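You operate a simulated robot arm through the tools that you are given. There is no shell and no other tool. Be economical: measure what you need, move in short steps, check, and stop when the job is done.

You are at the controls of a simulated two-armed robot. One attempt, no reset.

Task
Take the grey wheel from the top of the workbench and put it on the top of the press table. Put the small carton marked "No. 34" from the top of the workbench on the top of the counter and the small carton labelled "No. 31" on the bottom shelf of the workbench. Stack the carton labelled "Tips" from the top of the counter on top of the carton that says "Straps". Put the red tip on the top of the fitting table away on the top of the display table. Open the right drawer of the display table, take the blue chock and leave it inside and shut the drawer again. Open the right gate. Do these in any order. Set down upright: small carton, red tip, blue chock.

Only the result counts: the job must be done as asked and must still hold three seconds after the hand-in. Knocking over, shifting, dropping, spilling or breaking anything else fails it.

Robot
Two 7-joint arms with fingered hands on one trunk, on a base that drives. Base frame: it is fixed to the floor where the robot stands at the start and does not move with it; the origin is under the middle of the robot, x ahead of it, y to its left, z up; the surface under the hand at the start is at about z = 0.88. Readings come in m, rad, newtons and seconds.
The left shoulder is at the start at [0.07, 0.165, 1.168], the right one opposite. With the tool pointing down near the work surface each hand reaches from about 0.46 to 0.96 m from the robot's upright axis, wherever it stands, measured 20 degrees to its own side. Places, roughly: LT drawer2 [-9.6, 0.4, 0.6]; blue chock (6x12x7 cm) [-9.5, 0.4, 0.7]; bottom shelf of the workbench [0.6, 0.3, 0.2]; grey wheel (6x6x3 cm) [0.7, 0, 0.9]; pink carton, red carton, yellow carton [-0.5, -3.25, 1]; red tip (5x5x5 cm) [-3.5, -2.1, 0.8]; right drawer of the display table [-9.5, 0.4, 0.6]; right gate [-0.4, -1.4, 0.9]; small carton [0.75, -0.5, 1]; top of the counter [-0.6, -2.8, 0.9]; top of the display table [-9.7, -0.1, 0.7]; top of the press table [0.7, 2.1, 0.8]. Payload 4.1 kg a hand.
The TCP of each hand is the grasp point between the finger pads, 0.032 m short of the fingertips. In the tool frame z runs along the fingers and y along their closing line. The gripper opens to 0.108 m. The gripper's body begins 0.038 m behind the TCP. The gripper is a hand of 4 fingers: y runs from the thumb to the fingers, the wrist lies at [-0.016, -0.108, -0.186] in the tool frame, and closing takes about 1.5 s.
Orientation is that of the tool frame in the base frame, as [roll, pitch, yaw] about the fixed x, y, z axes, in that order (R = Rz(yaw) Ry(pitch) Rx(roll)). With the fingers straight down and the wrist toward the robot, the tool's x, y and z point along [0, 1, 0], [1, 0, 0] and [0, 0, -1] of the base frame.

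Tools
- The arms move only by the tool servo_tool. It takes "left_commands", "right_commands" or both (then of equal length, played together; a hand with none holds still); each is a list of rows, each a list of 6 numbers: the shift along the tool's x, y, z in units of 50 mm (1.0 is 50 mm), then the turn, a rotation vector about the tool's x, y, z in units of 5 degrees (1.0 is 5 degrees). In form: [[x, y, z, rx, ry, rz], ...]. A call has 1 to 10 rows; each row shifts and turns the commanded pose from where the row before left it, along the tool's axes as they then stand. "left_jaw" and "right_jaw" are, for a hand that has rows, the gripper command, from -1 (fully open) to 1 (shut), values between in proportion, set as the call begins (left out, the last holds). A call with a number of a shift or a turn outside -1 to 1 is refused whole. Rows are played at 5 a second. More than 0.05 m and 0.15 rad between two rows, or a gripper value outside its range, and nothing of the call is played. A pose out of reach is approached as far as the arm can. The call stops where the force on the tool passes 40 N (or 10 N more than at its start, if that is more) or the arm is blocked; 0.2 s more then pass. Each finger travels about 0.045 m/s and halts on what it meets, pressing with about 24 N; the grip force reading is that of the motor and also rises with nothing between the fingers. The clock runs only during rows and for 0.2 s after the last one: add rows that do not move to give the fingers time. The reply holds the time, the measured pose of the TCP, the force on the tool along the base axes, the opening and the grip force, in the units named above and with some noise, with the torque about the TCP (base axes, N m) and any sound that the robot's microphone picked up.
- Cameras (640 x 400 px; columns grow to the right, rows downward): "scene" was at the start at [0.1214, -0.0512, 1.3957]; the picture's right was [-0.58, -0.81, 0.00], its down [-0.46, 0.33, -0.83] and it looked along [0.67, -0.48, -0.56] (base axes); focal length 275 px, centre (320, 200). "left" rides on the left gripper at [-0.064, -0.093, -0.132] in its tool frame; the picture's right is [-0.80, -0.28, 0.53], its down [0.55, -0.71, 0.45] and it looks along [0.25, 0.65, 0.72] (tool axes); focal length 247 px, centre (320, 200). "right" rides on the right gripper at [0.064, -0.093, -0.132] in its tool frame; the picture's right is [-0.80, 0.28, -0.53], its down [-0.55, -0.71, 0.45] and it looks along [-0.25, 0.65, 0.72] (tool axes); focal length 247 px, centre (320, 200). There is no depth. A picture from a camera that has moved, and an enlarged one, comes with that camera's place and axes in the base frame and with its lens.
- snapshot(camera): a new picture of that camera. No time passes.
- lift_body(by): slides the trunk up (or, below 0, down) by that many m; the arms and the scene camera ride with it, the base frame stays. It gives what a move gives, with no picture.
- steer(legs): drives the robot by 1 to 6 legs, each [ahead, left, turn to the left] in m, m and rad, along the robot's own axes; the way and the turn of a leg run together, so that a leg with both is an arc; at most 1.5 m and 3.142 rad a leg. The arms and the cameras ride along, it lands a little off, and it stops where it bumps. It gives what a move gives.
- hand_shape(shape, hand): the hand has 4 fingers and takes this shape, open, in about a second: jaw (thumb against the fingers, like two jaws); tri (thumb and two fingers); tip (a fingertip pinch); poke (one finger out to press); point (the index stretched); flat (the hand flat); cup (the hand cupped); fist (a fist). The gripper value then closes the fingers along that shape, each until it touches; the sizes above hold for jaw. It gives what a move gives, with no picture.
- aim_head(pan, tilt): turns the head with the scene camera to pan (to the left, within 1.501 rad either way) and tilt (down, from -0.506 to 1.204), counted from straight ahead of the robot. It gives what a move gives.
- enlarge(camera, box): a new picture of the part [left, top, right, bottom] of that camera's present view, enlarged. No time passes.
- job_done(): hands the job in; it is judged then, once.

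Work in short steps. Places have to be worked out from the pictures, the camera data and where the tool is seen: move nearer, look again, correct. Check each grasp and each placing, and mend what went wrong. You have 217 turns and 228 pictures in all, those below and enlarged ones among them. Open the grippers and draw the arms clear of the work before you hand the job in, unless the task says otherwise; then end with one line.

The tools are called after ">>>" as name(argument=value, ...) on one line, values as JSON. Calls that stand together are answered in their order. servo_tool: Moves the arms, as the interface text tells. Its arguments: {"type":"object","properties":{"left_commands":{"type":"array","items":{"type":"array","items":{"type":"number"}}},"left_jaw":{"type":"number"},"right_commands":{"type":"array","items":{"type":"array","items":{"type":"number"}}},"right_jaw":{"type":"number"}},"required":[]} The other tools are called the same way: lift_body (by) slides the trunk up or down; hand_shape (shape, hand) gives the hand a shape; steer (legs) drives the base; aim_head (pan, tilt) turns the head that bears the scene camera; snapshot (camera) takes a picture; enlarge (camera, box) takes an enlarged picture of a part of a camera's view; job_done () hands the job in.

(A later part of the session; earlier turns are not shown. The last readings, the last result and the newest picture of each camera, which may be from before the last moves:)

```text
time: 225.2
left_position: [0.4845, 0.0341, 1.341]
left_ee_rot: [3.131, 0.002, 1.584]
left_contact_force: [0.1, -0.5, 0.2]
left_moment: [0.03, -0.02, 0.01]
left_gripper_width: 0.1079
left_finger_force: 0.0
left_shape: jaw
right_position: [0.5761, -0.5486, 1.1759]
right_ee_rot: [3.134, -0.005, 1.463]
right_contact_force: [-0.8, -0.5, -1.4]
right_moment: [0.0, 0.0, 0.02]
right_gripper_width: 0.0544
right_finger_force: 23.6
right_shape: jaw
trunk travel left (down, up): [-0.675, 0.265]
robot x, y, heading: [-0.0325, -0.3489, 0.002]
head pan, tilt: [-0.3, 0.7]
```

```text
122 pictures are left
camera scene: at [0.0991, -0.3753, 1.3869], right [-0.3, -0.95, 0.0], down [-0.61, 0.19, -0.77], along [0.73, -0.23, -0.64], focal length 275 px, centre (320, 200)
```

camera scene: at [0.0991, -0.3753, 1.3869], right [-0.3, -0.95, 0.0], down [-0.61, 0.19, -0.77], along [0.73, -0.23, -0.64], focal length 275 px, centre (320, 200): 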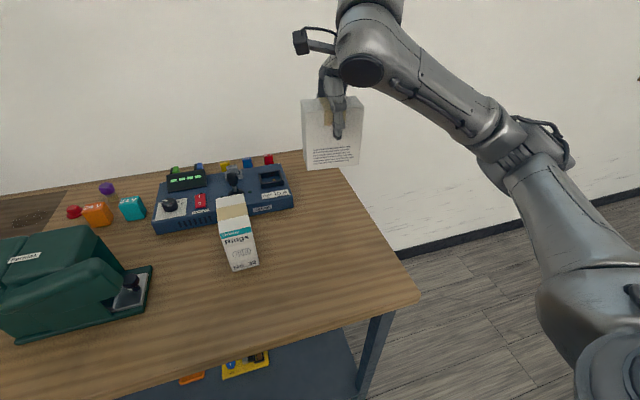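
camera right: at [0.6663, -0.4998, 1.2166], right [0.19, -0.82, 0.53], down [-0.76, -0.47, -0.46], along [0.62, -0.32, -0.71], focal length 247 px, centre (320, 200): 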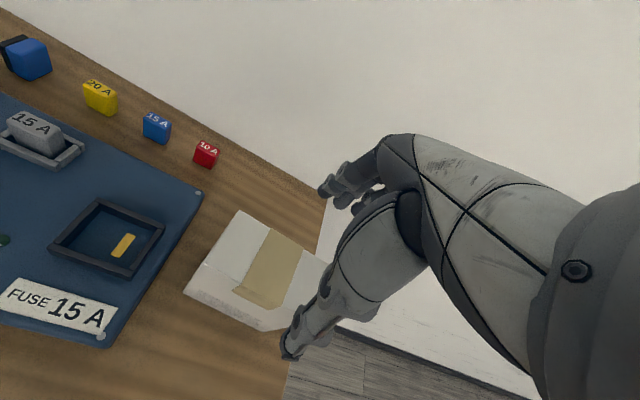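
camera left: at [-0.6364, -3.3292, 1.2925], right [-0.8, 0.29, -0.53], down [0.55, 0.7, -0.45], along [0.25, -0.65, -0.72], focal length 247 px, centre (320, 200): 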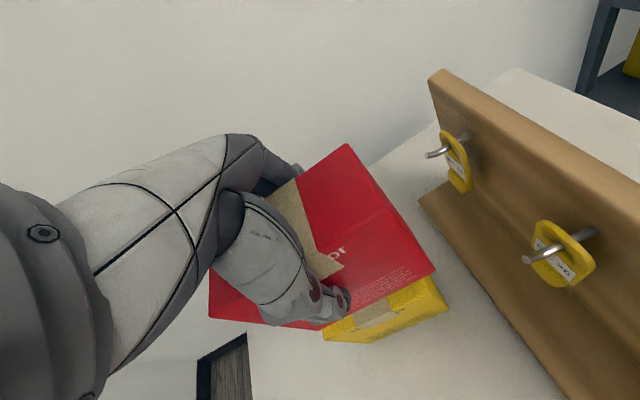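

Carton 31 is held. I back off 0.65 m from the bench, lower the trunk 0.6 m, and look at the shelf.

>>> steer(legs=[[-0.65, 0.3, 0]])

>>> lift_body(by=-0.6)

>>> aim_head(pan=0.0, tilt=0.35)

>>> snapshot(camera="scene")

```text
time: 229.1
left_position: [-0.1523, 0.3354, 1.3406]
left_ee_rot: [3.133, 0.003, 1.587]
left_contact_force: [0.1, -0.3, 0.6]
left_moment: [0.01, 0.02, 0.02]
left_gripper_width: 0.1079
left_finger_force: 0.0
left_shape: jaw
right_position: [-0.0565, -0.2453, 1.174]
right_ee_rot: [3.133, -0.002, 1.466]
right_contact_force: [-0.1, -0.7, -2.0]
right_moment: [-0.01, -0.02, 0.0]
right_gripper_width: 0.0544
right_finger_force: 24.0
right_shape: jaw
trunk travel left (down, up): [-0.675, 0.265]
robot x, y, heading: [-0.6677, -0.0505, -0.004]
head pan, tilt: [-0.3, 0.7]
```

```text
refused: -0.6 is not a number from -0.4 to 0.4
```

```text
time: 229.9
left_position: [-0.1524, 0.336, 1.3395]
left_ee_rot: [3.133, 0.001, 1.586]
left_contact_force: [0.8, 0.6, 0.0]
left_moment: [0.02, 0.04, -0.03]
left_gripper_width: 0.1077
left_finger_force: 0.1
left_shape: jaw
right_position: [-0.0572, -0.2444, 1.1745]
right_ee_rot: [3.133, -0.003, 1.467]
right_contact_force: [0.0, -0.8, -3.4]
right_moment: [0.02, -0.03, 0.01]
right_gripper_width: 0.0546
right_finger_force: 24.1
right_shape: jaw
trunk travel left (down, up): [-0.675, 0.265]
robot x, y, heading: [-0.6659, -0.0505, 0.0]
head pan, tilt: [0.0, 0.351]
```

```text
121 pictures are left
camera scene: at [-0.5238, -0.0485, 1.4181], right [0.0, -1.0, 0.0], down [-0.34, 0.0, -0.94], along [0.94, 0.0, -0.34], focal length 275 px, centre (320, 200)
```

scene: 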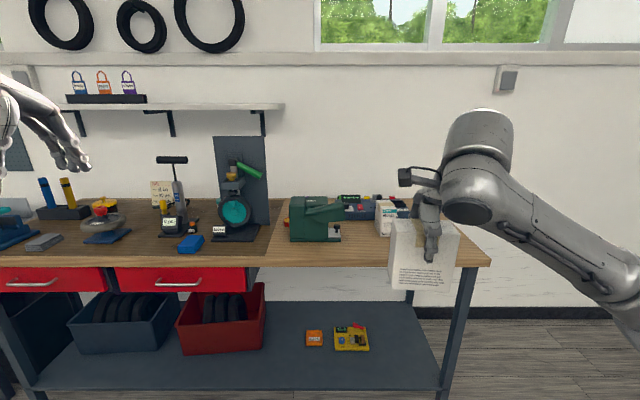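

The shelf (z ≈ 0.2) has free space; I'll place the carton at about (0.43, −0.14), in front of the small items. I retract the left hand, shift left, and lower the trunk in two steps.

>>> servo_tool(left_commands=[[0, -0.9, 0, 0, 0, 0], [0, -0.9, 0, 0, 0, 0], [0, -0.9, 0, 0, 0, 0]], right_commands=[[0, 0, 0, 0, 0, -0.6], [0, 0, 0, 0, 0, -0.6], [0, 0, 0, 0, 0, 0]])

>>> lift_body(by=-0.4)

>>> lift_body(by=-0.2)

>>> steer(legs=[[0.1, 0.15, 0]])

>>> snapshot(camera="scene")

```text
time: 230.7
left_position: [-0.2918, 0.3348, 1.3361]
left_ee_rot: [3.131, 0.001, 1.584]
left_contact_force: [-1.3, -0.2, 1.6]
left_moment: [0.02, -0.06, 0.06]
left_gripper_width: 0.1076
left_finger_force: 0.0
left_shape: jaw
right_position: [-0.0609, -0.2454, 1.177]
right_ee_rot: [3.132, -0.002, 1.572]
right_contact_force: [-0.9, -0.3, -2.3]
right_moment: [0.02, -0.04, 0.03]
right_gripper_width: 0.0544
right_finger_force: 23.4
right_shape: jaw
trunk travel left (down, up): [-0.675, 0.265]
robot x, y, heading: [-0.6651, -0.0509, 0.002]
head pan, tilt: [0.0, 0.351]
```

```text
time: 234.5
left_position: [-0.2877, 0.3353, 0.9364]
left_ee_rot: [3.134, 0.001, 1.587]
left_contact_force: [1.0, 0.6, 0.6]
left_moment: [-0.01, -0.01, 0.01]
left_gripper_width: 0.1075
left_finger_force: 0.0
left_shape: jaw
right_position: [-0.057, -0.245, 0.775]
right_ee_rot: [3.134, -0.002, 1.571]
right_contact_force: [0.4, 0.1, -2.3]
right_moment: [-0.01, 0.0, 0.02]
right_gripper_width: 0.0544
right_finger_force: 24.3
right_shape: jaw
trunk travel left (down, up): [-0.275, 0.665]
robot x, y, heading: [-0.6639, -0.0497, 0.002]
head pan, tilt: [0.0, 0.351]
```

```text
time: 236.7
left_position: [-0.2893, 0.3343, 0.7386]
left_ee_rot: [3.134, 0.003, 1.588]
left_contact_force: [-0.7, -0.1, -0.5]
left_moment: [0.0, 0.0, 0.02]
left_gripper_width: 0.1079
left_finger_force: 0.1
left_shape: jaw
right_position: [-0.0581, -0.2466, 0.5748]
right_ee_rot: [3.135, -0.001, 1.571]
right_contact_force: [0.1, -0.3, -2.1]
right_moment: [0.0, 0.0, 0.01]
right_gripper_width: 0.0546
right_finger_force: 24.2
right_shape: jaw
trunk travel left (down, up): [-0.075, 0.865]
robot x, y, heading: [-0.6651, -0.0494, -0.0]
head pan, tilt: [0.0, 0.351]
```

```text
time: 238.2
left_position: [-0.1884, 0.4835, 0.7355]
left_ee_rot: [3.133, 0.002, 1.586]
left_contact_force: [-0.8, 0.5, 0.4]
left_moment: [-0.01, 0.01, 0.0]
left_gripper_width: 0.1077
left_finger_force: 0.2
left_shape: jaw
right_position: [0.0439, -0.0973, 0.5744]
right_ee_rot: [3.134, -0.002, 1.57]
right_contact_force: [-0.4, 0.3, -2.2]
right_moment: [-0.01, 0.0, -0.01]
right_gripper_width: 0.0546
right_finger_force: 23.9
right_shape: jaw
trunk travel left (down, up): [-0.075, 0.865]
robot x, y, heading: [-0.5627, 0.1009, 0.008]
head pan, tilt: [0.0, 0.351]
```

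```text
120 pictures are left
camera scene: at [-0.4237, 0.0991, 0.8182], right [0.0, -1.0, 0.0], down [-0.34, 0.0, -0.94], along [0.94, 0.0, -0.34], focal length 275 px, centre (320, 200)
```

scene: 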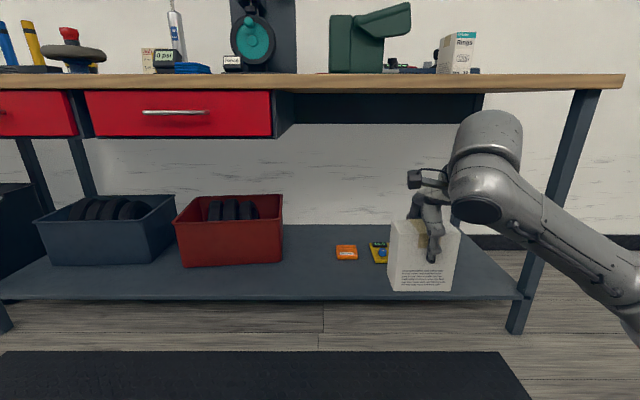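

I shift left another 0.15 m (keeping the elbow clear of the bench leg), lower the hand to z ≈ 0.38, then drive in under the bench.

>>> steer(legs=[[0, 0.14, 0]])

>>> servo_tool(right_commands=[[0, 0, 0.9, 0, 0, 0], [0, 0, 0.9, 0, 0, 0], [0, 0, 0.9, 0, 0, 0], [0, 0, 0.9, 0, 0, 0], [0, 0, 0.2, 0, 0, 0]])

>>> steer(legs=[[0.25, 0, 0]])

>>> snapshot(camera="scene")

```text
time: 239.5
left_position: [-0.1887, 0.6233, 0.7364]
left_ee_rot: [3.134, 0.003, 1.587]
left_contact_force: [0.4, -0.4, 0.6]
left_moment: [0.02, 0.0, 0.02]
left_gripper_width: 0.1078
left_finger_force: 0.2
left_shape: jaw
right_position: [0.0431, 0.0436, 0.575]
right_ee_rot: [3.133, 0.001, 1.574]
right_contact_force: [-0.2, 0.0, -2.2]
right_moment: [0.01, 0.01, 0.03]
right_gripper_width: 0.0547
right_finger_force: 24.5
right_shape: jaw
trunk travel left (down, up): [-0.075, 0.865]
robot x, y, heading: [-0.5675, 0.2405, 0.002]
head pan, tilt: [0.0, 0.351]
```

```text
time: 240.7
left_position: [-0.1888, 0.6239, 0.7352]
left_ee_rot: [3.132, 0.002, 1.589]
left_contact_force: [-0.1, -0.1, -0.4]
left_moment: [-0.02, -0.02, -0.04]
left_gripper_width: 0.1079
left_finger_force: 0.0
left_shape: jaw
right_position: [0.047, 0.0432, 0.385]
right_ee_rot: [3.136, -0.002, 1.573]
right_contact_force: [-0.3, 0.5, -2.9]
right_moment: [-0.02, 0.01, 0.05]
right_gripper_width: 0.0545
right_finger_force: 23.8
right_shape: jaw
trunk travel left (down, up): [-0.075, 0.865]
robot x, y, heading: [-0.5662, 0.2383, 0.003]
head pan, tilt: [0.0, 0.351]
```

```text
time: 242.6
left_position: [0.0625, 0.6254, 0.7362]
left_ee_rot: [3.134, 0.001, 1.591]
left_contact_force: [-0.8, -0.2, 0.9]
left_moment: [0.01, 0.0, 0.02]
left_gripper_width: 0.1077
left_finger_force: 0.1
left_shape: jaw
right_position: [0.2979, 0.0454, 0.3855]
right_ee_rot: [3.135, -0.001, 1.573]
right_contact_force: [1.2, -0.3, -3.0]
right_moment: [0.05, 0.04, -0.03]
right_gripper_width: 0.0545
right_finger_force: 24.1
right_shape: jaw
trunk travel left (down, up): [-0.075, 0.865]
robot x, y, heading: [-0.3123, 0.2392, 0.01]
head pan, tilt: [0.0, 0.351]
```

```text
119 pictures are left
camera scene: at [-0.1723, 0.2418, 0.8182], right [0.01, -1.0, 0.0], down [-0.34, 0.0, -0.94], along [0.94, 0.0, -0.34], focal length 275 px, centre (320, 200)
```

scene: 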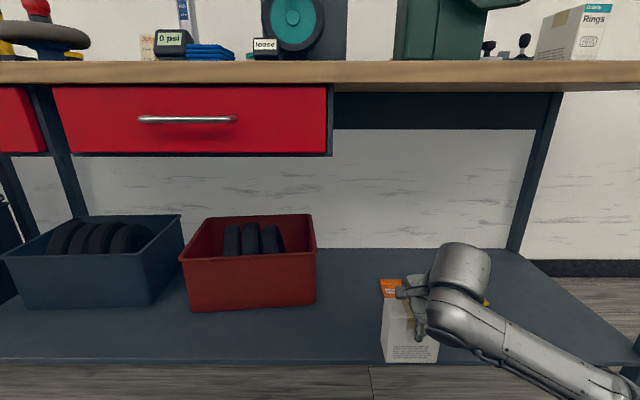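

The shelf front edge is at x ≈ 0.345. I go 0.13 m further in and lower the carton to the shelf.

>>> steer(legs=[[0.13, 0, 0]])

>>> servo_tool(right_commands=[[0, 0.2, 0.7, 0, 0, 0], [0, 0, 0.4, 0, 0, 0], [0, 0, 0.2, 0, 0, 0]])

>>> snapshot(camera="scene")

>>> snapshot(camera="right")

```text
time: 243.8
left_position: [0.1904, 0.6269, 0.7363]
left_ee_rot: [3.133, 0.003, 1.594]
left_contact_force: [-0.3, -0.2, -0.4]
left_moment: [0.0, 0.02, 0.01]
left_gripper_width: 0.1077
left_finger_force: 0.1
left_shape: jaw
right_position: [0.4268, 0.048, 0.3849]
right_ee_rot: [3.135, -0.002, 1.577]
right_contact_force: [-0.1, -0.5, -2.0]
right_moment: [0.0, 0.01, 0.02]
right_gripper_width: 0.0544
right_finger_force: 24.0
right_shape: jaw
trunk travel left (down, up): [-0.075, 0.865]
robot x, y, heading: [-0.187, 0.2426, 0.009]
head pan, tilt: [0.0, 0.351]
```

```text
time: 244.6
left_position: [0.1905, 0.6273, 0.7359]
left_ee_rot: [3.133, 0.001, 1.591]
left_contact_force: [0.1, 0.4, -0.6]
left_moment: [0.03, 0.0, 0.0]
left_gripper_width: 0.1078
left_finger_force: 0.1
left_shape: jaw
right_position: [0.4381, 0.0479, 0.3187]
right_ee_rot: [3.135, -0.002, 1.575]
right_contact_force: [0.0, -0.3, -3.0]
right_moment: [0.01, 0.01, 0.0]
right_gripper_width: 0.0546
right_finger_force: 24.4
right_shape: jaw
trunk travel left (down, up): [-0.075, 0.865]
robot x, y, heading: [-0.1858, 0.2434, 0.008]
head pan, tilt: [0.0, 0.351]
```

```text
118 pictures are left
camera scene: at [-0.0423, 0.243, 0.8182], right [0.01, -1.0, 0.0], down [-0.34, 0.0, -0.94], along [0.94, 0.01, -0.34], focal length 275 px, centre (320, 200)
```

scene: 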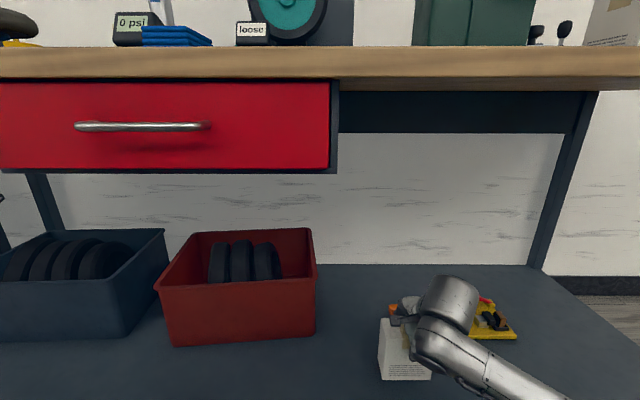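

```text
117 pictures are left
camera right: at [0.3455, 0.1125, 0.4492], right [0.28, -0.8, 0.53], down [-0.7, -0.55, -0.45], along [0.66, -0.24, -0.71], focal length 247 px, centre (320, 200)
```

right: 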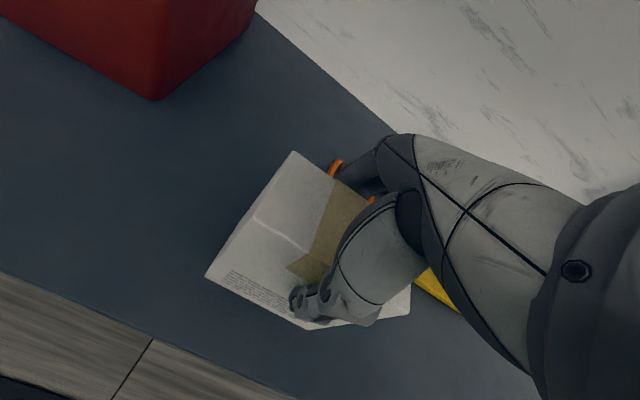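

Clear of the small items. I lower until contact.

>>> servo_tool(right_commands=[[0, 0, 0.15, 0, 0, 0], [0, 0, 0.12, 0, 0, 0], [0, 0, 0.1, 0, 0, 0], [0, 0, 0.1, 0, 0, 0], [0, 0, 0.1, 0, 0, 0], [0, 0, 0.1, 0, 0, 0], [0, 0, 0.1, 0, 0, 0], [0, 0, 0.1, 0, 0, 0]])

```text
time: 246.4
left_position: [0.1891, 0.6283, 0.7383]
left_ee_rot: [3.131, 0.003, 1.594]
left_contact_force: [0.2, -0.2, 0.4]
left_moment: [0.0, -0.02, -0.02]
left_gripper_width: 0.1076
left_finger_force: 0.1
left_shape: jaw
right_position: [0.4396, 0.0472, 0.2804]
right_ee_rot: [3.125, -0.004, 1.578]
right_contact_force: [-3.3, -0.1, 21.3]
right_moment: [-0.1, 0.24, -0.03]
right_gripper_width: 0.0552
right_finger_force: 24.6
right_shape: jaw
trunk travel left (down, up): [-0.075, 0.865]
robot x, y, heading: [-0.1842, 0.2405, 0.0]
head pan, tilt: [0.0, 0.351]
```

Contact at z = 0.280. I release, lift about 15 cm and check.

>>> servo_tool(right_commands=[[0, 0, -0.05, 0, 0, 0], [0, 0, 0, 0, 0, 0], [0, 0, 0, 0, 0, 0], [0, 0, 0, 0, 0, 0], [0, 0, 0, 0, 0, 0], [0, 0, 0, 0, 0, 0], [0, 0, -0.4, 0, 0, 0], [0, 0, -0.8, 0, 0, 0], [0, 0, -0.9, 0, 0, 0]], right_jaw=-1)

>>> steer(legs=[[-0.35, 0, 0]])

>>> snapshot(camera="scene")

```text
time: 248.4
left_position: [0.1914, 0.6276, 0.736]
left_ee_rot: [3.132, 0.002, 1.594]
left_contact_force: [-0.9, -0.7, -0.1]
left_moment: [0.02, 0.02, -0.02]
left_gripper_width: 0.1079
left_finger_force: 0.2
left_shape: jaw
right_position: [0.4386, 0.0486, 0.386]
right_ee_rot: [3.134, -0.003, 1.578]
right_contact_force: [0.7, 0.0, 0.7]
right_moment: [0.03, -0.01, -0.02]
right_gripper_width: 0.1079
right_finger_force: 0.2
right_shape: jaw
trunk travel left (down, up): [-0.075, 0.865]
robot x, y, heading: [-0.1864, 0.2456, 0.008]
head pan, tilt: [0.0, 0.351]
```

```text
time: 250.7
left_position: [-0.1619, 0.6245, 0.7361]
left_ee_rot: [3.134, 0.002, 1.589]
left_contact_force: [-0.8, -0.5, 1.1]
left_moment: [-0.01, 0.0, 0.03]
left_gripper_width: 0.1078
left_finger_force: 0.1
left_shape: jaw
right_position: [0.0833, 0.0444, 0.3854]
right_ee_rot: [3.135, -0.001, 1.573]
right_contact_force: [-0.3, -0.5, -0.3]
right_moment: [0.02, -0.04, 0.04]
right_gripper_width: 0.1077
right_finger_force: 0.1
right_shape: jaw
trunk travel left (down, up): [-0.075, 0.865]
robot x, y, heading: [-0.5407, 0.2408, 0.003]
head pan, tilt: [0.0, 0.351]
```

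```text
116 pictures are left
camera scene: at [-0.3969, 0.2405, 0.8182], right [0.0, -1.0, 0.0], down [-0.34, 0.0, -0.94], along [0.94, 0.0, -0.34], focal length 275 px, centre (320, 200)
```

scene: 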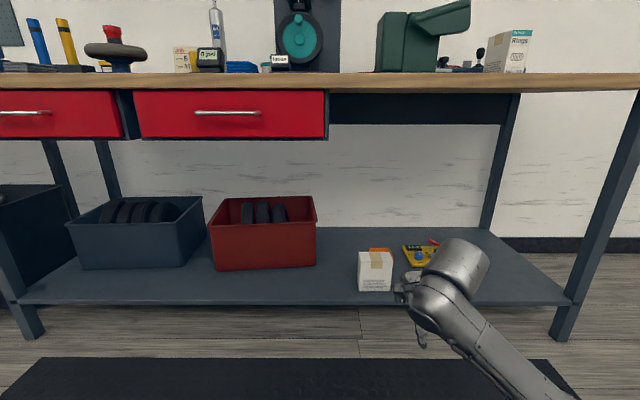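

Carton 31 is upright on the bottom shelf. I raise the trunk and turn around toward the fitting table.

>>> lift_body(by=0.4)

>>> lift_body(by=0.2)

>>> steer(legs=[[-0.3, -0.3, 0], [0, 0, -2.6]])

>>> aim_head(pan=0.2, tilt=0.3)

>>> snapshot(camera="scene")

```text
time: 254.6
left_position: [-0.1617, 0.6255, 1.136]
left_ee_rot: [3.131, 0.0, 1.589]
left_contact_force: [-0.1, 0.5, 0.2]
left_moment: [0.01, -0.03, -0.02]
left_gripper_width: 0.1079
left_finger_force: 0.1
left_shape: jaw
right_position: [0.0834, 0.0456, 0.7841]
right_ee_rot: [3.135, -0.003, 1.573]
right_contact_force: [0.1, 0.4, -1.0]
right_moment: [0.02, 0.03, 0.03]
right_gripper_width: 0.1076
right_finger_force: 0.0
right_shape: jaw
trunk travel left (down, up): [-0.475, 0.465]
robot x, y, heading: [-0.5399, 0.2416, 0.006]
head pan, tilt: [0.0, 0.351]
```

```text
time: 256.7
left_position: [-0.1627, 0.6254, 1.3368]
left_ee_rot: [3.131, 0.0, 1.591]
left_contact_force: [0.3, -0.6, 1.0]
left_moment: [0.0, 0.01, 0.0]
left_gripper_width: 0.1078
left_finger_force: 0.0
left_shape: jaw
right_position: [0.0825, 0.0452, 0.9856]
right_ee_rot: [3.134, -0.001, 1.574]
right_contact_force: [0.8, 0.4, 1.0]
right_moment: [-0.02, 0.0, -0.01]
right_gripper_width: 0.108
right_finger_force: 0.1
right_shape: jaw
trunk travel left (down, up): [-0.675, 0.265]
robot x, y, heading: [-0.5406, 0.2421, 0.002]
head pan, tilt: [0.0, 0.351]
```

```text
time: 265.4
left_position: [-0.9573, -0.5876, 1.3368]
left_ee_rot: [3.132, 0.001, -0.999]
left_contact_force: [0.4, -0.2, -0.7]
left_moment: [-0.02, 0.0, -0.01]
left_gripper_width: 0.1076
left_finger_force: 0.0
left_shape: jaw
right_position: [-1.4702, -0.2243, 0.9849]
right_ee_rot: [3.134, -0.001, -1.017]
right_contact_force: [0.1, -0.1, 0.0]
right_moment: [-0.03, -0.01, 0.0]
right_gripper_width: 0.1077
right_finger_force: 0.1
right_shape: jaw
trunk travel left (down, up): [-0.675, 0.265]
robot x, y, heading: [-0.8322, -0.0568, -2.59]
head pan, tilt: [0.0, 0.351]
```

```text
time: 266.1
left_position: [-0.9566, -0.5888, 1.3355]
left_ee_rot: [3.132, 0.002, -1.0]
left_contact_force: [1.1, -0.2, -0.5]
left_moment: [0.02, -0.03, -0.01]
left_gripper_width: 0.1075
left_finger_force: 0.0
left_shape: jaw
right_position: [-1.4698, -0.2247, 0.985]
right_ee_rot: [3.135, -0.002, -1.017]
right_contact_force: [0.2, 0.6, -0.7]
right_moment: [0.01, 0.0, 0.02]
right_gripper_width: 0.1077
right_finger_force: 0.0
right_shape: jaw
trunk travel left (down, up): [-0.675, 0.265]
robot x, y, heading: [-0.8404, -0.0632, -2.584]
head pan, tilt: [0.201, 0.3]
```

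```text
115 pictures are left
camera scene: at [-0.949, -0.1531, 1.4229], right [-0.69, 0.73, 0.0], down [0.22, 0.2, -0.96], along [-0.69, -0.66, -0.3], focal length 275 px, centre (320, 200)
```

scene: 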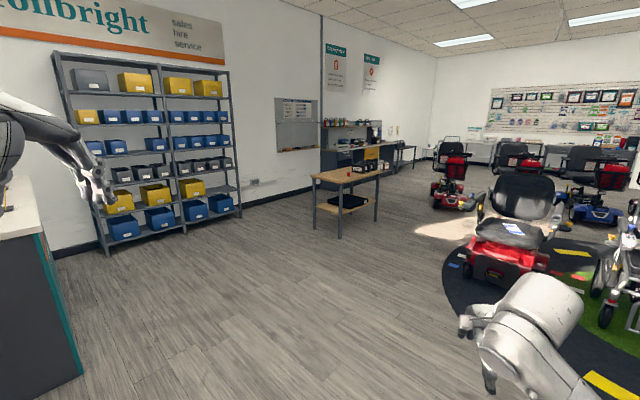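

The fitting table is ahead, spanning x −2.9…−3.75, y −1.69…−2.1. I drive about 1.7 m toward it and look.

>>> steer(legs=[[0.9, 0, 0.03], [0.85, 0, 0]])

>>> aim_head(pan=0.1, tilt=0.5)

>>> snapshot(camera="scene")

```text
time: 275.1
left_position: [-2.4215, -1.5564, 1.3364]
left_ee_rot: [3.133, 0.001, -0.971]
left_contact_force: [0.1, -0.5, -0.1]
left_moment: [-0.03, 0.01, -0.02]
left_gripper_width: 0.1075
left_finger_force: 0.0
left_shape: jaw
right_position: [-2.9462, -1.2049, 0.9851]
right_ee_rot: [3.136, -0.001, -0.989]
right_contact_force: [0.1, -0.6, 0.1]
right_moment: [-0.02, -0.02, -0.01]
right_gripper_width: 0.1078
right_finger_force: 0.1
right_shape: jaw
trunk travel left (down, up): [-0.675, 0.265]
robot x, y, heading: [-2.3218, -1.0267, -2.561]
head pan, tilt: [0.201, 0.3]
```

```text
time: 275.8
left_position: [-2.4237, -1.5562, 1.3358]
left_ee_rot: [3.134, 0.002, -0.971]
left_contact_force: [-0.1, 0.4, 0.1]
left_moment: [0.01, 0.03, 0.02]
left_gripper_width: 0.1079
left_finger_force: 0.1
left_shape: jaw
right_position: [-2.9458, -1.2048, 0.9852]
right_ee_rot: [3.135, -0.002, -0.987]
right_contact_force: [-0.4, -0.3, 0.3]
right_moment: [0.02, -0.01, -0.03]
right_gripper_width: 0.1076
right_finger_force: 0.2
right_shape: jaw
trunk travel left (down, up): [-0.675, 0.265]
robot x, y, heading: [-2.3186, -1.0275, -2.563]
head pan, tilt: [0.099, 0.499]
```

```text
114 pictures are left
camera scene: at [-2.4317, -1.1116, 1.4046], right [-0.63, 0.78, 0.0], down [0.37, 0.3, -0.88], along [-0.68, -0.55, -0.48], focal length 275 px, centre (320, 200)
```

scene: 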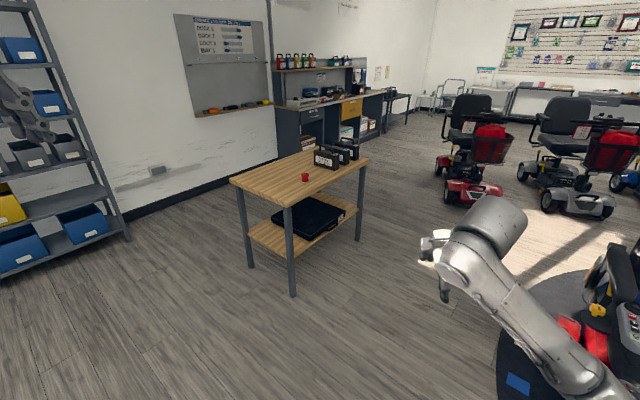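

The red tip stands near (−3.41, −2.0) on the table (x −3.15…−3.88, y −1.88…−2.29). I raise the right hand, then drive to (−3.25, −1.40) and face −y.

>>> servo_tool(right_commands=[[0, 0, -0.9, 0, 0, 0], [0, 0, -0.9, 0, 0, 0], [0, 0, -0.9, 0, 0, 0], [0, 0, -0.9, 0, 0, 0], [0, -0.5, -0.7, 0, 0, 0], [0, -0.9, 0, 0, 0, 0]])

>>> steer(legs=[[0.98, -0.2, 0], [0, 0, 0.99]])

>>> aim_head(pan=-0.15, tilt=0.75)

>>> snapshot(camera="scene")

>>> snapshot(camera="right")

```text
time: 277.2
left_position: [-2.4227, -1.5539, 1.3376]
left_ee_rot: [3.132, 0.001, -0.972]
left_contact_force: [0.2, 0.2, 0.2]
left_moment: [-0.01, 0.05, 0.02]
left_gripper_width: 0.1075
left_finger_force: 0.1
left_shape: jaw
right_position: [-2.8865, -1.1654, 1.2013]
right_ee_rot: [3.133, -0.003, -0.986]
right_contact_force: [-0.7, -0.4, 0.6]
right_moment: [0.0, 0.01, 0.0]
right_gripper_width: 0.1079
right_finger_force: 0.0
right_shape: jaw
trunk travel left (down, up): [-0.675, 0.265]
robot x, y, heading: [-2.3174, -1.0253, -2.554]
head pan, tilt: [0.099, 0.499]
```

```text
time: 285.0
left_position: [-2.872, -1.7897, 1.3358]
left_ee_rot: [3.132, 0.002, 0.025]
left_contact_force: [-0.9, -0.2, -0.3]
left_moment: [0.0, -0.02, 0.02]
left_gripper_width: 0.1076
left_finger_force: 0.0
left_shape: jaw
right_position: [-3.4518, -1.9703, 1.1994]
right_ee_rot: [3.135, -0.002, 0.008]
right_contact_force: [-0.2, 0.3, 0.6]
right_moment: [-0.01, -0.03, 0.03]
right_gripper_width: 0.1077
right_finger_force: 0.1
right_shape: jaw
trunk travel left (down, up): [-0.675, 0.265]
robot x, y, heading: [-3.2595, -1.4147, -1.562]
head pan, tilt: [0.099, 0.499]
```

```text
time: 285.8
left_position: [-2.8719, -1.7902, 1.3352]
left_ee_rot: [3.132, 0.003, 0.025]
left_contact_force: [0.0, 0.2, 0.6]
left_moment: [0.02, 0.01, -0.02]
left_gripper_width: 0.1081
left_finger_force: 0.0
left_shape: jaw
right_position: [-3.4515, -1.9691, 1.2001]
right_ee_rot: [3.136, -0.002, 0.011]
right_contact_force: [-0.3, -0.2, -0.1]
right_moment: [0.04, 0.03, 0.04]
right_gripper_width: 0.1076
right_finger_force: 0.0
right_shape: jaw
trunk travel left (down, up): [-0.675, 0.265]
robot x, y, heading: [-3.2579, -1.4136, -1.56]
head pan, tilt: [-0.15, 0.75]
```

```text
113 pictures are left
camera scene: at [-3.2715, -1.5468, 1.3826], right [-0.99, 0.14, 0.0], down [0.09, 0.68, -0.73], along [-0.1, -0.72, -0.68], focal length 275 px, centre (320, 200)
```

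scene: 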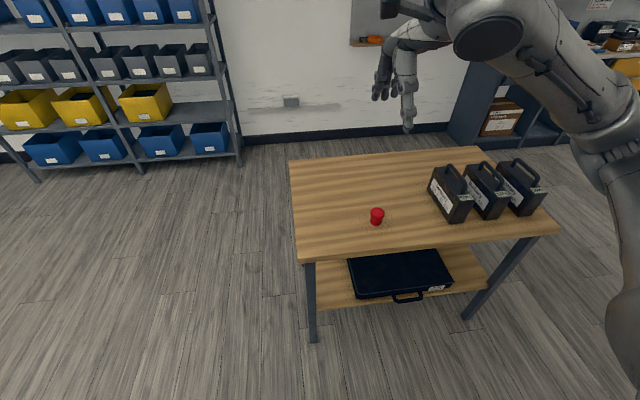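

```text
112 pictures are left
camera right: at [-3.3863, -1.8748, 1.3312], right [-0.8, -0.29, 0.53], down [-0.55, 0.7, -0.45], along [-0.24, -0.66, -0.71], focal length 247 px, centre (320, 200)
```

right: 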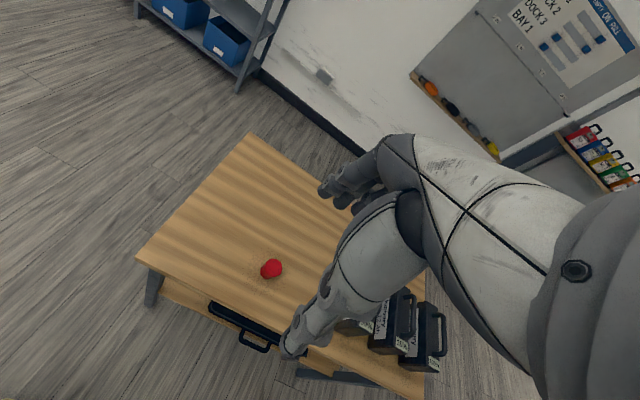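

Best fit puts the tip near (−3.54, −2.14, 0.72–0.75). I move the right hand above it and look closer.

>>> servo_tool(right_commands=[[-0.6, 0.7, 0, 0, 0, 0], [-0.6, 0.7, 0.2, 0, 0, 0], [-0.5, 0.7, 0.2, 0, 0, 0], [0, 0.8, 0.4, 0, 0, 0], [0, 0.4, 0.8, 0, 0, 0], [0, 0, 0.9, 0, 0, 0], [0, 0, 0.9, 0, 0, 0]])

>>> snapshot(camera="right")

>>> snapshot(camera="scene")

```text
time: 287.4
left_position: [-2.8725, -1.7904, 1.3367]
left_ee_rot: [3.135, 0.001, 0.025]
left_contact_force: [-0.6, -0.5, 0.2]
left_moment: [0.0, -0.03, 0.01]
left_gripper_width: 0.1078
left_finger_force: 0.0
left_shape: jaw
right_position: [-3.5339, -2.138, 1.0322]
right_ee_rot: [3.135, -0.001, 0.01]
right_contact_force: [0.3, 0.0, 0.0]
right_moment: [0.02, -0.01, 0.03]
right_gripper_width: 0.1078
right_finger_force: 0.0
right_shape: jaw
trunk travel left (down, up): [-0.675, 0.265]
robot x, y, heading: [-3.254, -1.4154, -1.56]
head pan, tilt: [-0.15, 0.75]
```

```text
111 pictures are left
camera right: at [-3.4697, -2.043, 1.1628], right [-0.8, -0.29, 0.53], down [-0.55, 0.7, -0.45], along [-0.24, -0.66, -0.71], focal length 247 px, centre (320, 200)
```

right: 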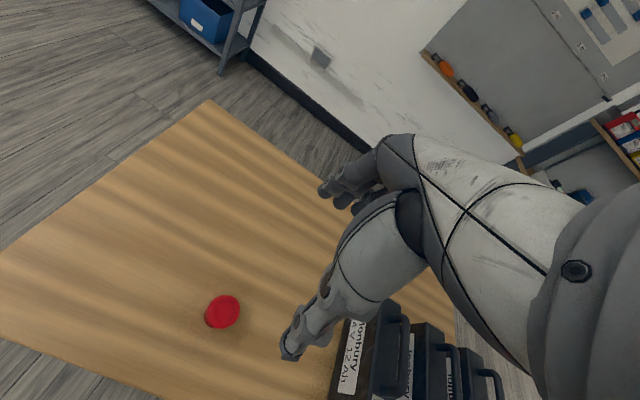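

```text
110 pictures are left
camera scene: at [-3.2719, -1.5478, 1.3826], right [-0.99, 0.14, 0.0], down [0.09, 0.68, -0.73], along [-0.1, -0.72, -0.68], focal length 275 px, centre (320, 200)
```

scene: 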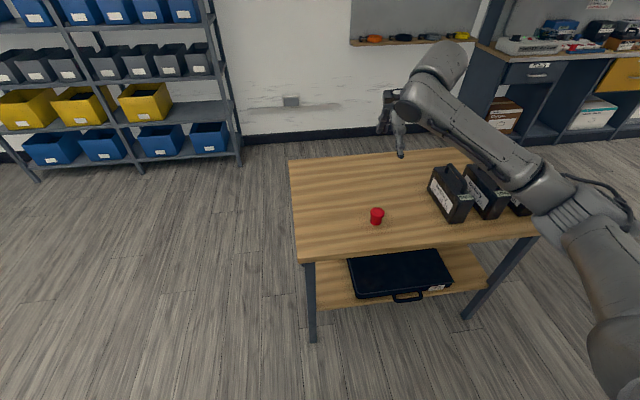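

The rays agree for z ≈ 0.74 at (−3.534, −2.13). I descend to z ≈ 0.88 and look again.

>>> servo_tool(right_commands=[[0, -0.1, 0.9, 0, 0, 0], [0, 0, 0.9, 0, 0, 0], [0, 0, 0.9, 0, 0, 0], [0, 0, 0.3, 0, 0, 0]])

>>> snapshot(camera="right")

>>> enlarge(camera="scene", box=[320, 130, 460, 240])

```text
time: 288.4
left_position: [-2.8719, -1.7897, 1.3361]
left_ee_rot: [3.135, 0.002, 0.024]
left_contact_force: [1.1, 0.3, -0.1]
left_moment: [0.02, 0.03, -0.02]
left_gripper_width: 0.1081
left_finger_force: 0.1
left_shape: jaw
right_position: [-3.5327, -2.1332, 0.8814]
right_ee_rot: [3.135, -0.002, 0.008]
right_contact_force: [-0.5, 0.2, 0.3]
right_moment: [-0.02, 0.0, 0.01]
right_gripper_width: 0.1075
right_finger_force: 0.1
right_shape: jaw
trunk travel left (down, up): [-0.675, 0.265]
robot x, y, heading: [-3.2602, -1.4146, -1.563]
head pan, tilt: [-0.15, 0.75]
```

```text
109 pictures are left
camera right: at [-3.4684, -2.0384, 1.0122], right [-0.8, -0.29, 0.53], down [-0.55, 0.7, -0.45], along [-0.24, -0.66, -0.71], focal length 247 px, centre (320, 200)
```

right: 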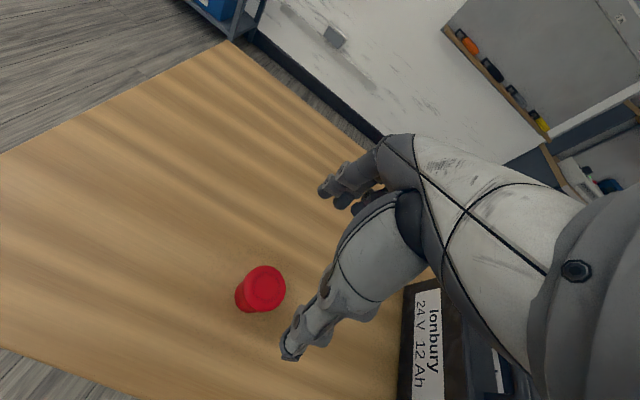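

```text
3.64 times, centred on (390, 185) of scene
camera zoom: at [-3.2717, -1.5471, 1.3826], right [-0.99, 0.14, 0.0], down [0.09, 0.68, -0.73], along [-0.1, -0.72, -0.68], focal length 1000 px, centre (66, 254)
```

zoom: 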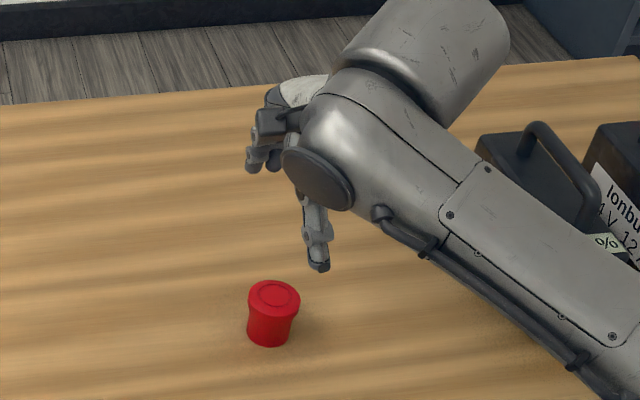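

Tip top is at z ≈ 0.76, at (−3.533, −2.131), table ≈ 0.71. The right elbow would come near the black cases, so I switch to the left hand: raise the right hand, shift the base 0.42 m to its right.

>>> servo_tool(right_commands=[[0, 0, -0.9, 0, 0, 0], [0, 0, -0.9, 0, 0, 0], [0, 0, -0.9, 0, 0, 0], [0, 0, -0.9, 0, 0, 0], [0, 0, -0.9, 0, 0, 0], [0, 0, -0.9, 0, 0, 0], [-0.5, -0.7, -0.3, 0, 0, 0], [-0.5, -0.7, 0, 0, 0, 0], [-0.5, -0.7, 0, 0, 0, 0]])

>>> steer(legs=[[0.05, -0.42, 0]])

>>> aim_head(pan=0.15, tilt=0.75)

>>> snapshot(camera="scene")

```text
time: 290.4
left_position: [-2.873, -1.7871, 1.3376]
left_ee_rot: [3.131, 0.0, 0.026]
left_contact_force: [0.0, 0.2, 0.1]
left_moment: [0.0, -0.02, 0.05]
left_gripper_width: 0.1079
left_finger_force: 0.1
left_shape: jaw
right_position: [-3.6123, -2.0265, 1.1677]
right_ee_rot: [3.133, -0.003, 0.013]
right_contact_force: [0.1, -0.5, -0.2]
right_moment: [-0.03, -0.01, 0.03]
right_gripper_width: 0.1077
right_finger_force: 0.1
right_shape: jaw
trunk travel left (down, up): [-0.675, 0.265]
robot x, y, heading: [-3.2591, -1.416, -1.559]
head pan, tilt: [-0.15, 0.75]
```

```text
time: 292.9
left_position: [-3.2833, -1.8426, 1.3359]
left_ee_rot: [3.131, 0.004, 0.027]
left_contact_force: [-0.2, 0.1, 0.9]
left_moment: [0.02, 0.02, 0.0]
left_gripper_width: 0.1078
left_finger_force: 0.0
left_shape: jaw
right_position: [-4.0218, -2.0821, 1.1665]
right_ee_rot: [3.136, -0.002, 0.01]
right_contact_force: [0.2, 0.2, 0.5]
right_moment: [-0.01, 0.0, -0.02]
right_gripper_width: 0.1077
right_finger_force: 0.1
right_shape: jaw
trunk travel left (down, up): [-0.675, 0.265]
robot x, y, heading: [-3.6727, -1.4626, -1.561]
head pan, tilt: [-0.15, 0.75]
```

```text
time: 293.7
left_position: [-3.2835, -1.8415, 1.336]
left_ee_rot: [3.133, 0.002, 0.024]
left_contact_force: [-0.2, -0.3, -0.6]
left_moment: [-0.03, -0.01, -0.02]
left_gripper_width: 0.1077
left_finger_force: 0.0
left_shape: jaw
right_position: [-4.0229, -2.0817, 1.1679]
right_ee_rot: [3.136, -0.001, 0.012]
right_contact_force: [-0.3, 0.3, 0.1]
right_moment: [0.0, 0.03, 0.01]
right_gripper_width: 0.1078
right_finger_force: 0.1
right_shape: jaw
trunk travel left (down, up): [-0.675, 0.265]
robot x, y, heading: [-3.6712, -1.4719, -1.562]
head pan, tilt: [0.15, 0.75]
```

```text
107 pictures are left
camera scene: at [-3.6589, -1.6, 1.3826], right [-0.99, -0.16, 0.0], down [-0.11, 0.67, -0.73], along [0.12, -0.72, -0.68], focal length 275 px, centre (320, 200)
```

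scene: 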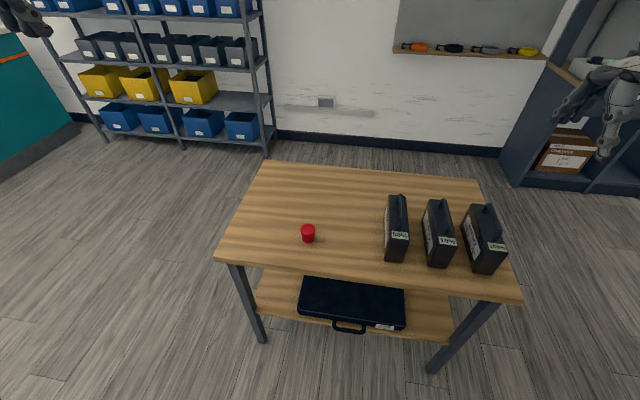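

The tip confirms at (−3.533, −2.13). I bring the left hand over it.

>>> servo_tool(left_commands=[[-0.6, 0.7, 0, 0, 0, 0], [-0.6, 0.7, 0, 0, 0, 0], [-0.6, 0.7, 0, 0, 0, 0], [-0.6, 0.7, 0, 0, 0, 0], [-0.6, 0.7, 0, 0, 0, 0], [-0.6, 0.7, 0.3, 0, 0, 0], [-0.6, 0.7, 0.3, 0, 0, 0], [-0.6, 0.7, 0.3, 0, 0, 0], [-0.25, 0.15, 0.9, 0, 0, 0], [0, 0, 0.9, 0, 0, 0]])

>>> servo_tool(left_commands=[[0, 0, 0.9, 0, 0, 0], [0, 0, 0.9, 0, 0, 0], [0, 0, 0.9, 0, 0, 0], [0, 0, 0.9, 0, 0, 0], [0, 0, 0.6, 0, 0, 0]])

>>> snapshot(camera="left")

>>> snapshot(camera="scene")

```text
time: 295.9
left_position: [-3.529, -2.1366, 1.2031]
left_ee_rot: [3.134, 0.001, 0.027]
left_contact_force: [-1.1, -1.0, 1.5]
left_moment: [0.0, 0.03, -0.01]
left_gripper_width: 0.1079
left_finger_force: 0.0
left_shape: jaw
right_position: [-4.0226, -2.0825, 1.1672]
right_ee_rot: [3.135, -0.001, 0.011]
right_contact_force: [-0.4, 0.0, 0.6]
right_moment: [-0.01, -0.01, -0.05]
right_gripper_width: 0.1079
right_finger_force: 0.1
right_shape: jaw
trunk travel left (down, up): [-0.675, 0.265]
robot x, y, heading: [-3.669, -1.4676, -1.557]
head pan, tilt: [0.15, 0.75]
```

```text
time: 297.1
left_position: [-3.5305, -2.1386, 0.9934]
left_ee_rot: [3.132, 0.002, 0.027]
left_contact_force: [-1.0, 0.1, 0.6]
left_moment: [0.04, 0.0, -0.03]
left_gripper_width: 0.1078
left_finger_force: 0.1
left_shape: jaw
right_position: [-4.0226, -2.0832, 1.1662]
right_ee_rot: [3.133, -0.003, 0.012]
right_contact_force: [-0.3, 0.3, 0.5]
right_moment: [-0.02, 0.0, 0.01]
right_gripper_width: 0.1077
right_finger_force: 0.1
right_shape: jaw
trunk travel left (down, up): [-0.675, 0.265]
robot x, y, heading: [-3.6694, -1.4703, -1.56]
head pan, tilt: [0.15, 0.75]
```

```text
106 pictures are left
camera left: at [-3.5957, -2.0464, 1.1251], right [-0.81, 0.26, -0.53], down [0.53, 0.72, -0.46], along [0.26, -0.65, -0.71], focal length 247 px, centre (320, 200)
```

left: 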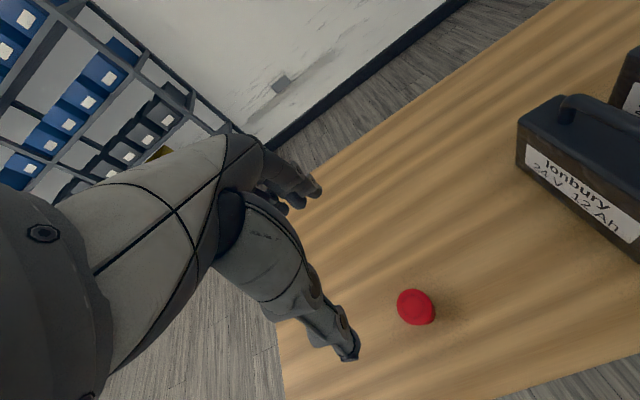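

```text
105 pictures are left
camera scene: at [-3.6589, -1.6004, 1.3826], right [-0.99, -0.16, 0.0], down [-0.11, 0.67, -0.73], along [0.12, -0.72, -0.68], focal length 275 px, centre (320, 200)
```

scene: 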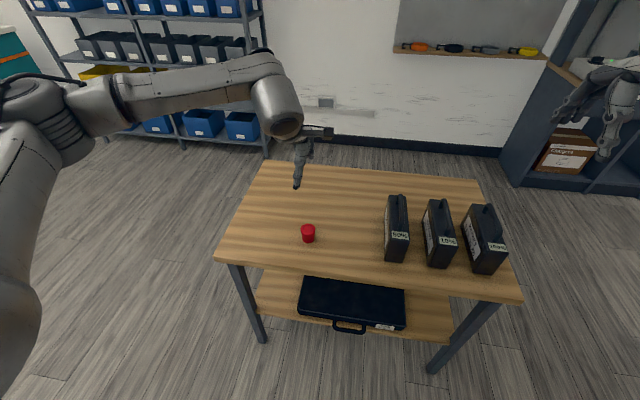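

Left camera agrees: (−3.537, −2.129). I align and descend to z ≈ 0.75.

>>> servo_tool(left_commands=[[-0.12, -0.17, 0.8, 0, 0, 0], [0, 0, 0.9, 0, 0, 0], [0, 0, 0.9, 0, 0, 0], [0, 0, 0.9, 0, 0, 0], [0, 0, 0.8, 0, 0, 0]])

>>> snapshot(camera="left")

```text
time: 298.3
left_position: [-3.5354, -2.133, 0.7764]
left_ee_rot: [3.133, 0.004, 0.025]
left_contact_force: [-0.8, -0.4, -0.1]
left_moment: [0.0, -0.01, -0.05]
left_gripper_width: 0.108
left_finger_force: 0.1
left_shape: jaw
right_position: [-4.022, -2.0835, 1.1673]
right_ee_rot: [3.133, -0.003, 0.011]
right_contact_force: [-0.3, 0.5, 0.1]
right_moment: [0.02, -0.01, -0.01]
right_gripper_width: 0.1077
right_finger_force: 0.0
right_shape: jaw
trunk travel left (down, up): [-0.675, 0.265]
robot x, y, heading: [-3.6726, -1.4697, -1.564]
head pan, tilt: [0.15, 0.75]
```

```text
104 pictures are left
camera left: at [-3.6019, -2.0413, 0.9078], right [-0.81, 0.26, -0.53], down [0.53, 0.72, -0.45], along [0.26, -0.65, -0.71], focal length 247 px, centre (320, 200)
```

left: 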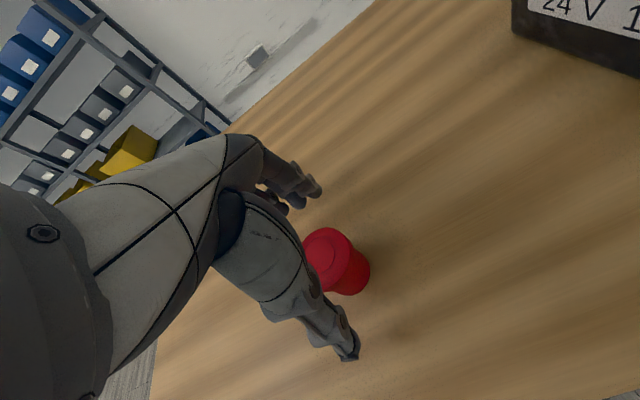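

The tip is between the fingers. A small correction, 2 cm more down, then close.

>>> servo_tool(left_commands=[[-0.12, -0.12, 0.2, 0, 0, 0], [0, 0, 0.25, 0, 0, 0], [0, 0, 0, 0, 0, 0]])

>>> servo_tool(left_commands=[[0, 0, 0, 0, 0, 0], [0, 0, 0, 0, 0, 0], [0, 0, 0, 0, 0, 0], [0, 0, 0, 0, 0, 0], [0, 0, 0, 0, 0, 0], [0, 0, 0, 0, 0, 0], [0, 0, 0, 0, 0, 0], [0, 0, 0, 0, 0, 0]], left_jaw=1)

>>> servo_tool(left_commands=[[0, 0, -0.4, 0, 0, 0], [0, 0, -0.6, 0, 0, 0], [0, 0, -0.9, 0, 0, 0], [0, 0, -0.9, 0, 0, 0]])

>>> snapshot(camera="left")

>>> snapshot(camera="scene")

```text
time: 299.1
left_position: [-3.542, -2.1267, 0.7553]
left_ee_rot: [3.133, 0.001, 0.026]
left_contact_force: [-0.4, -0.5, 0.6]
left_moment: [0.02, -0.02, -0.03]
left_gripper_width: 0.1079
left_finger_force: 0.1
left_shape: jaw
right_position: [-4.0235, -2.0828, 1.1671]
right_ee_rot: [3.135, -0.001, 0.012]
right_contact_force: [-0.2, 0.4, -0.1]
right_moment: [0.01, -0.03, 0.02]
right_gripper_width: 0.1078
right_finger_force: 0.1
right_shape: jaw
trunk travel left (down, up): [-0.675, 0.265]
robot x, y, heading: [-3.6732, -1.4702, -1.556]
head pan, tilt: [0.15, 0.75]
```

```text
time: 300.9
left_position: [-3.5425, -2.1282, 0.7558]
left_ee_rot: [3.134, 0.003, 0.025]
left_contact_force: [0.3, -0.2, 0.4]
left_moment: [0.02, 0.01, 0.03]
left_gripper_width: 0.0262
left_finger_force: 24.1
left_shape: jaw
right_position: [-4.0227, -2.0821, 1.1669]
right_ee_rot: [3.135, -0.001, 0.01]
right_contact_force: [0.0, -0.8, 0.6]
right_moment: [0.0, -0.01, 0.0]
right_gripper_width: 0.1078
right_finger_force: 0.0
right_shape: jaw
trunk travel left (down, up): [-0.675, 0.265]
robot x, y, heading: [-3.6749, -1.4667, -1.557]
head pan, tilt: [0.15, 0.75]
```

```text
time: 301.9
left_position: [-3.5419, -2.1259, 0.8969]
left_ee_rot: [3.132, 0.003, 0.026]
left_contact_force: [-1.0, 0.0, 0.2]
left_moment: [0.0, 0.0, 0.0]
left_gripper_width: 0.0263
left_finger_force: 23.7
left_shape: jaw
right_position: [-4.0237, -2.0822, 1.1671]
right_ee_rot: [3.131, -0.003, 0.011]
right_contact_force: [0.1, 0.4, 0.2]
right_moment: [-0.01, 0.0, 0.02]
right_gripper_width: 0.1077
right_finger_force: 0.1
right_shape: jaw
trunk travel left (down, up): [-0.675, 0.265]
robot x, y, heading: [-3.6696, -1.4759, -1.561]
head pan, tilt: [0.15, 0.75]
```

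```text
103 pictures are left
camera left: at [-3.6078, -2.034, 1.028], right [-0.81, 0.26, -0.53], down [0.53, 0.72, -0.45], along [0.27, -0.65, -0.71], focal length 247 px, centre (320, 200)
```

left: 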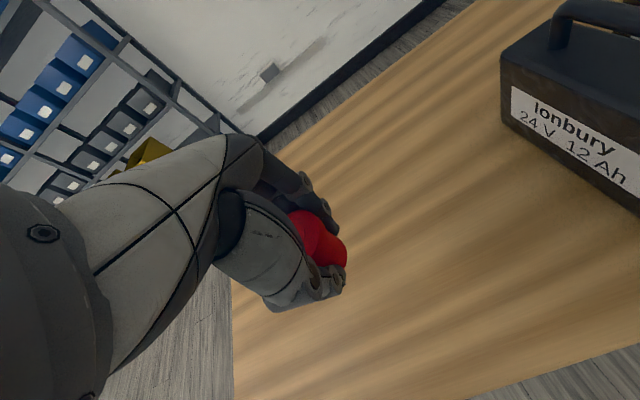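

```text
102 pictures are left
camera scene: at [-3.6592, -1.5991, 1.3826], right [-0.99, -0.16, 0.0], down [-0.11, 0.67, -0.73], along [0.12, -0.72, -0.68], focal length 275 px, centre (320, 200)
```

scene: 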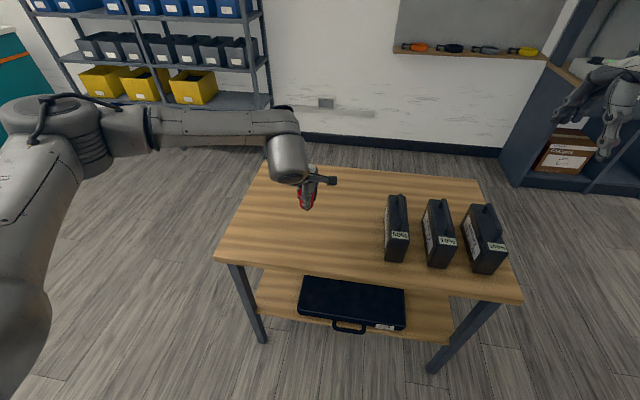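

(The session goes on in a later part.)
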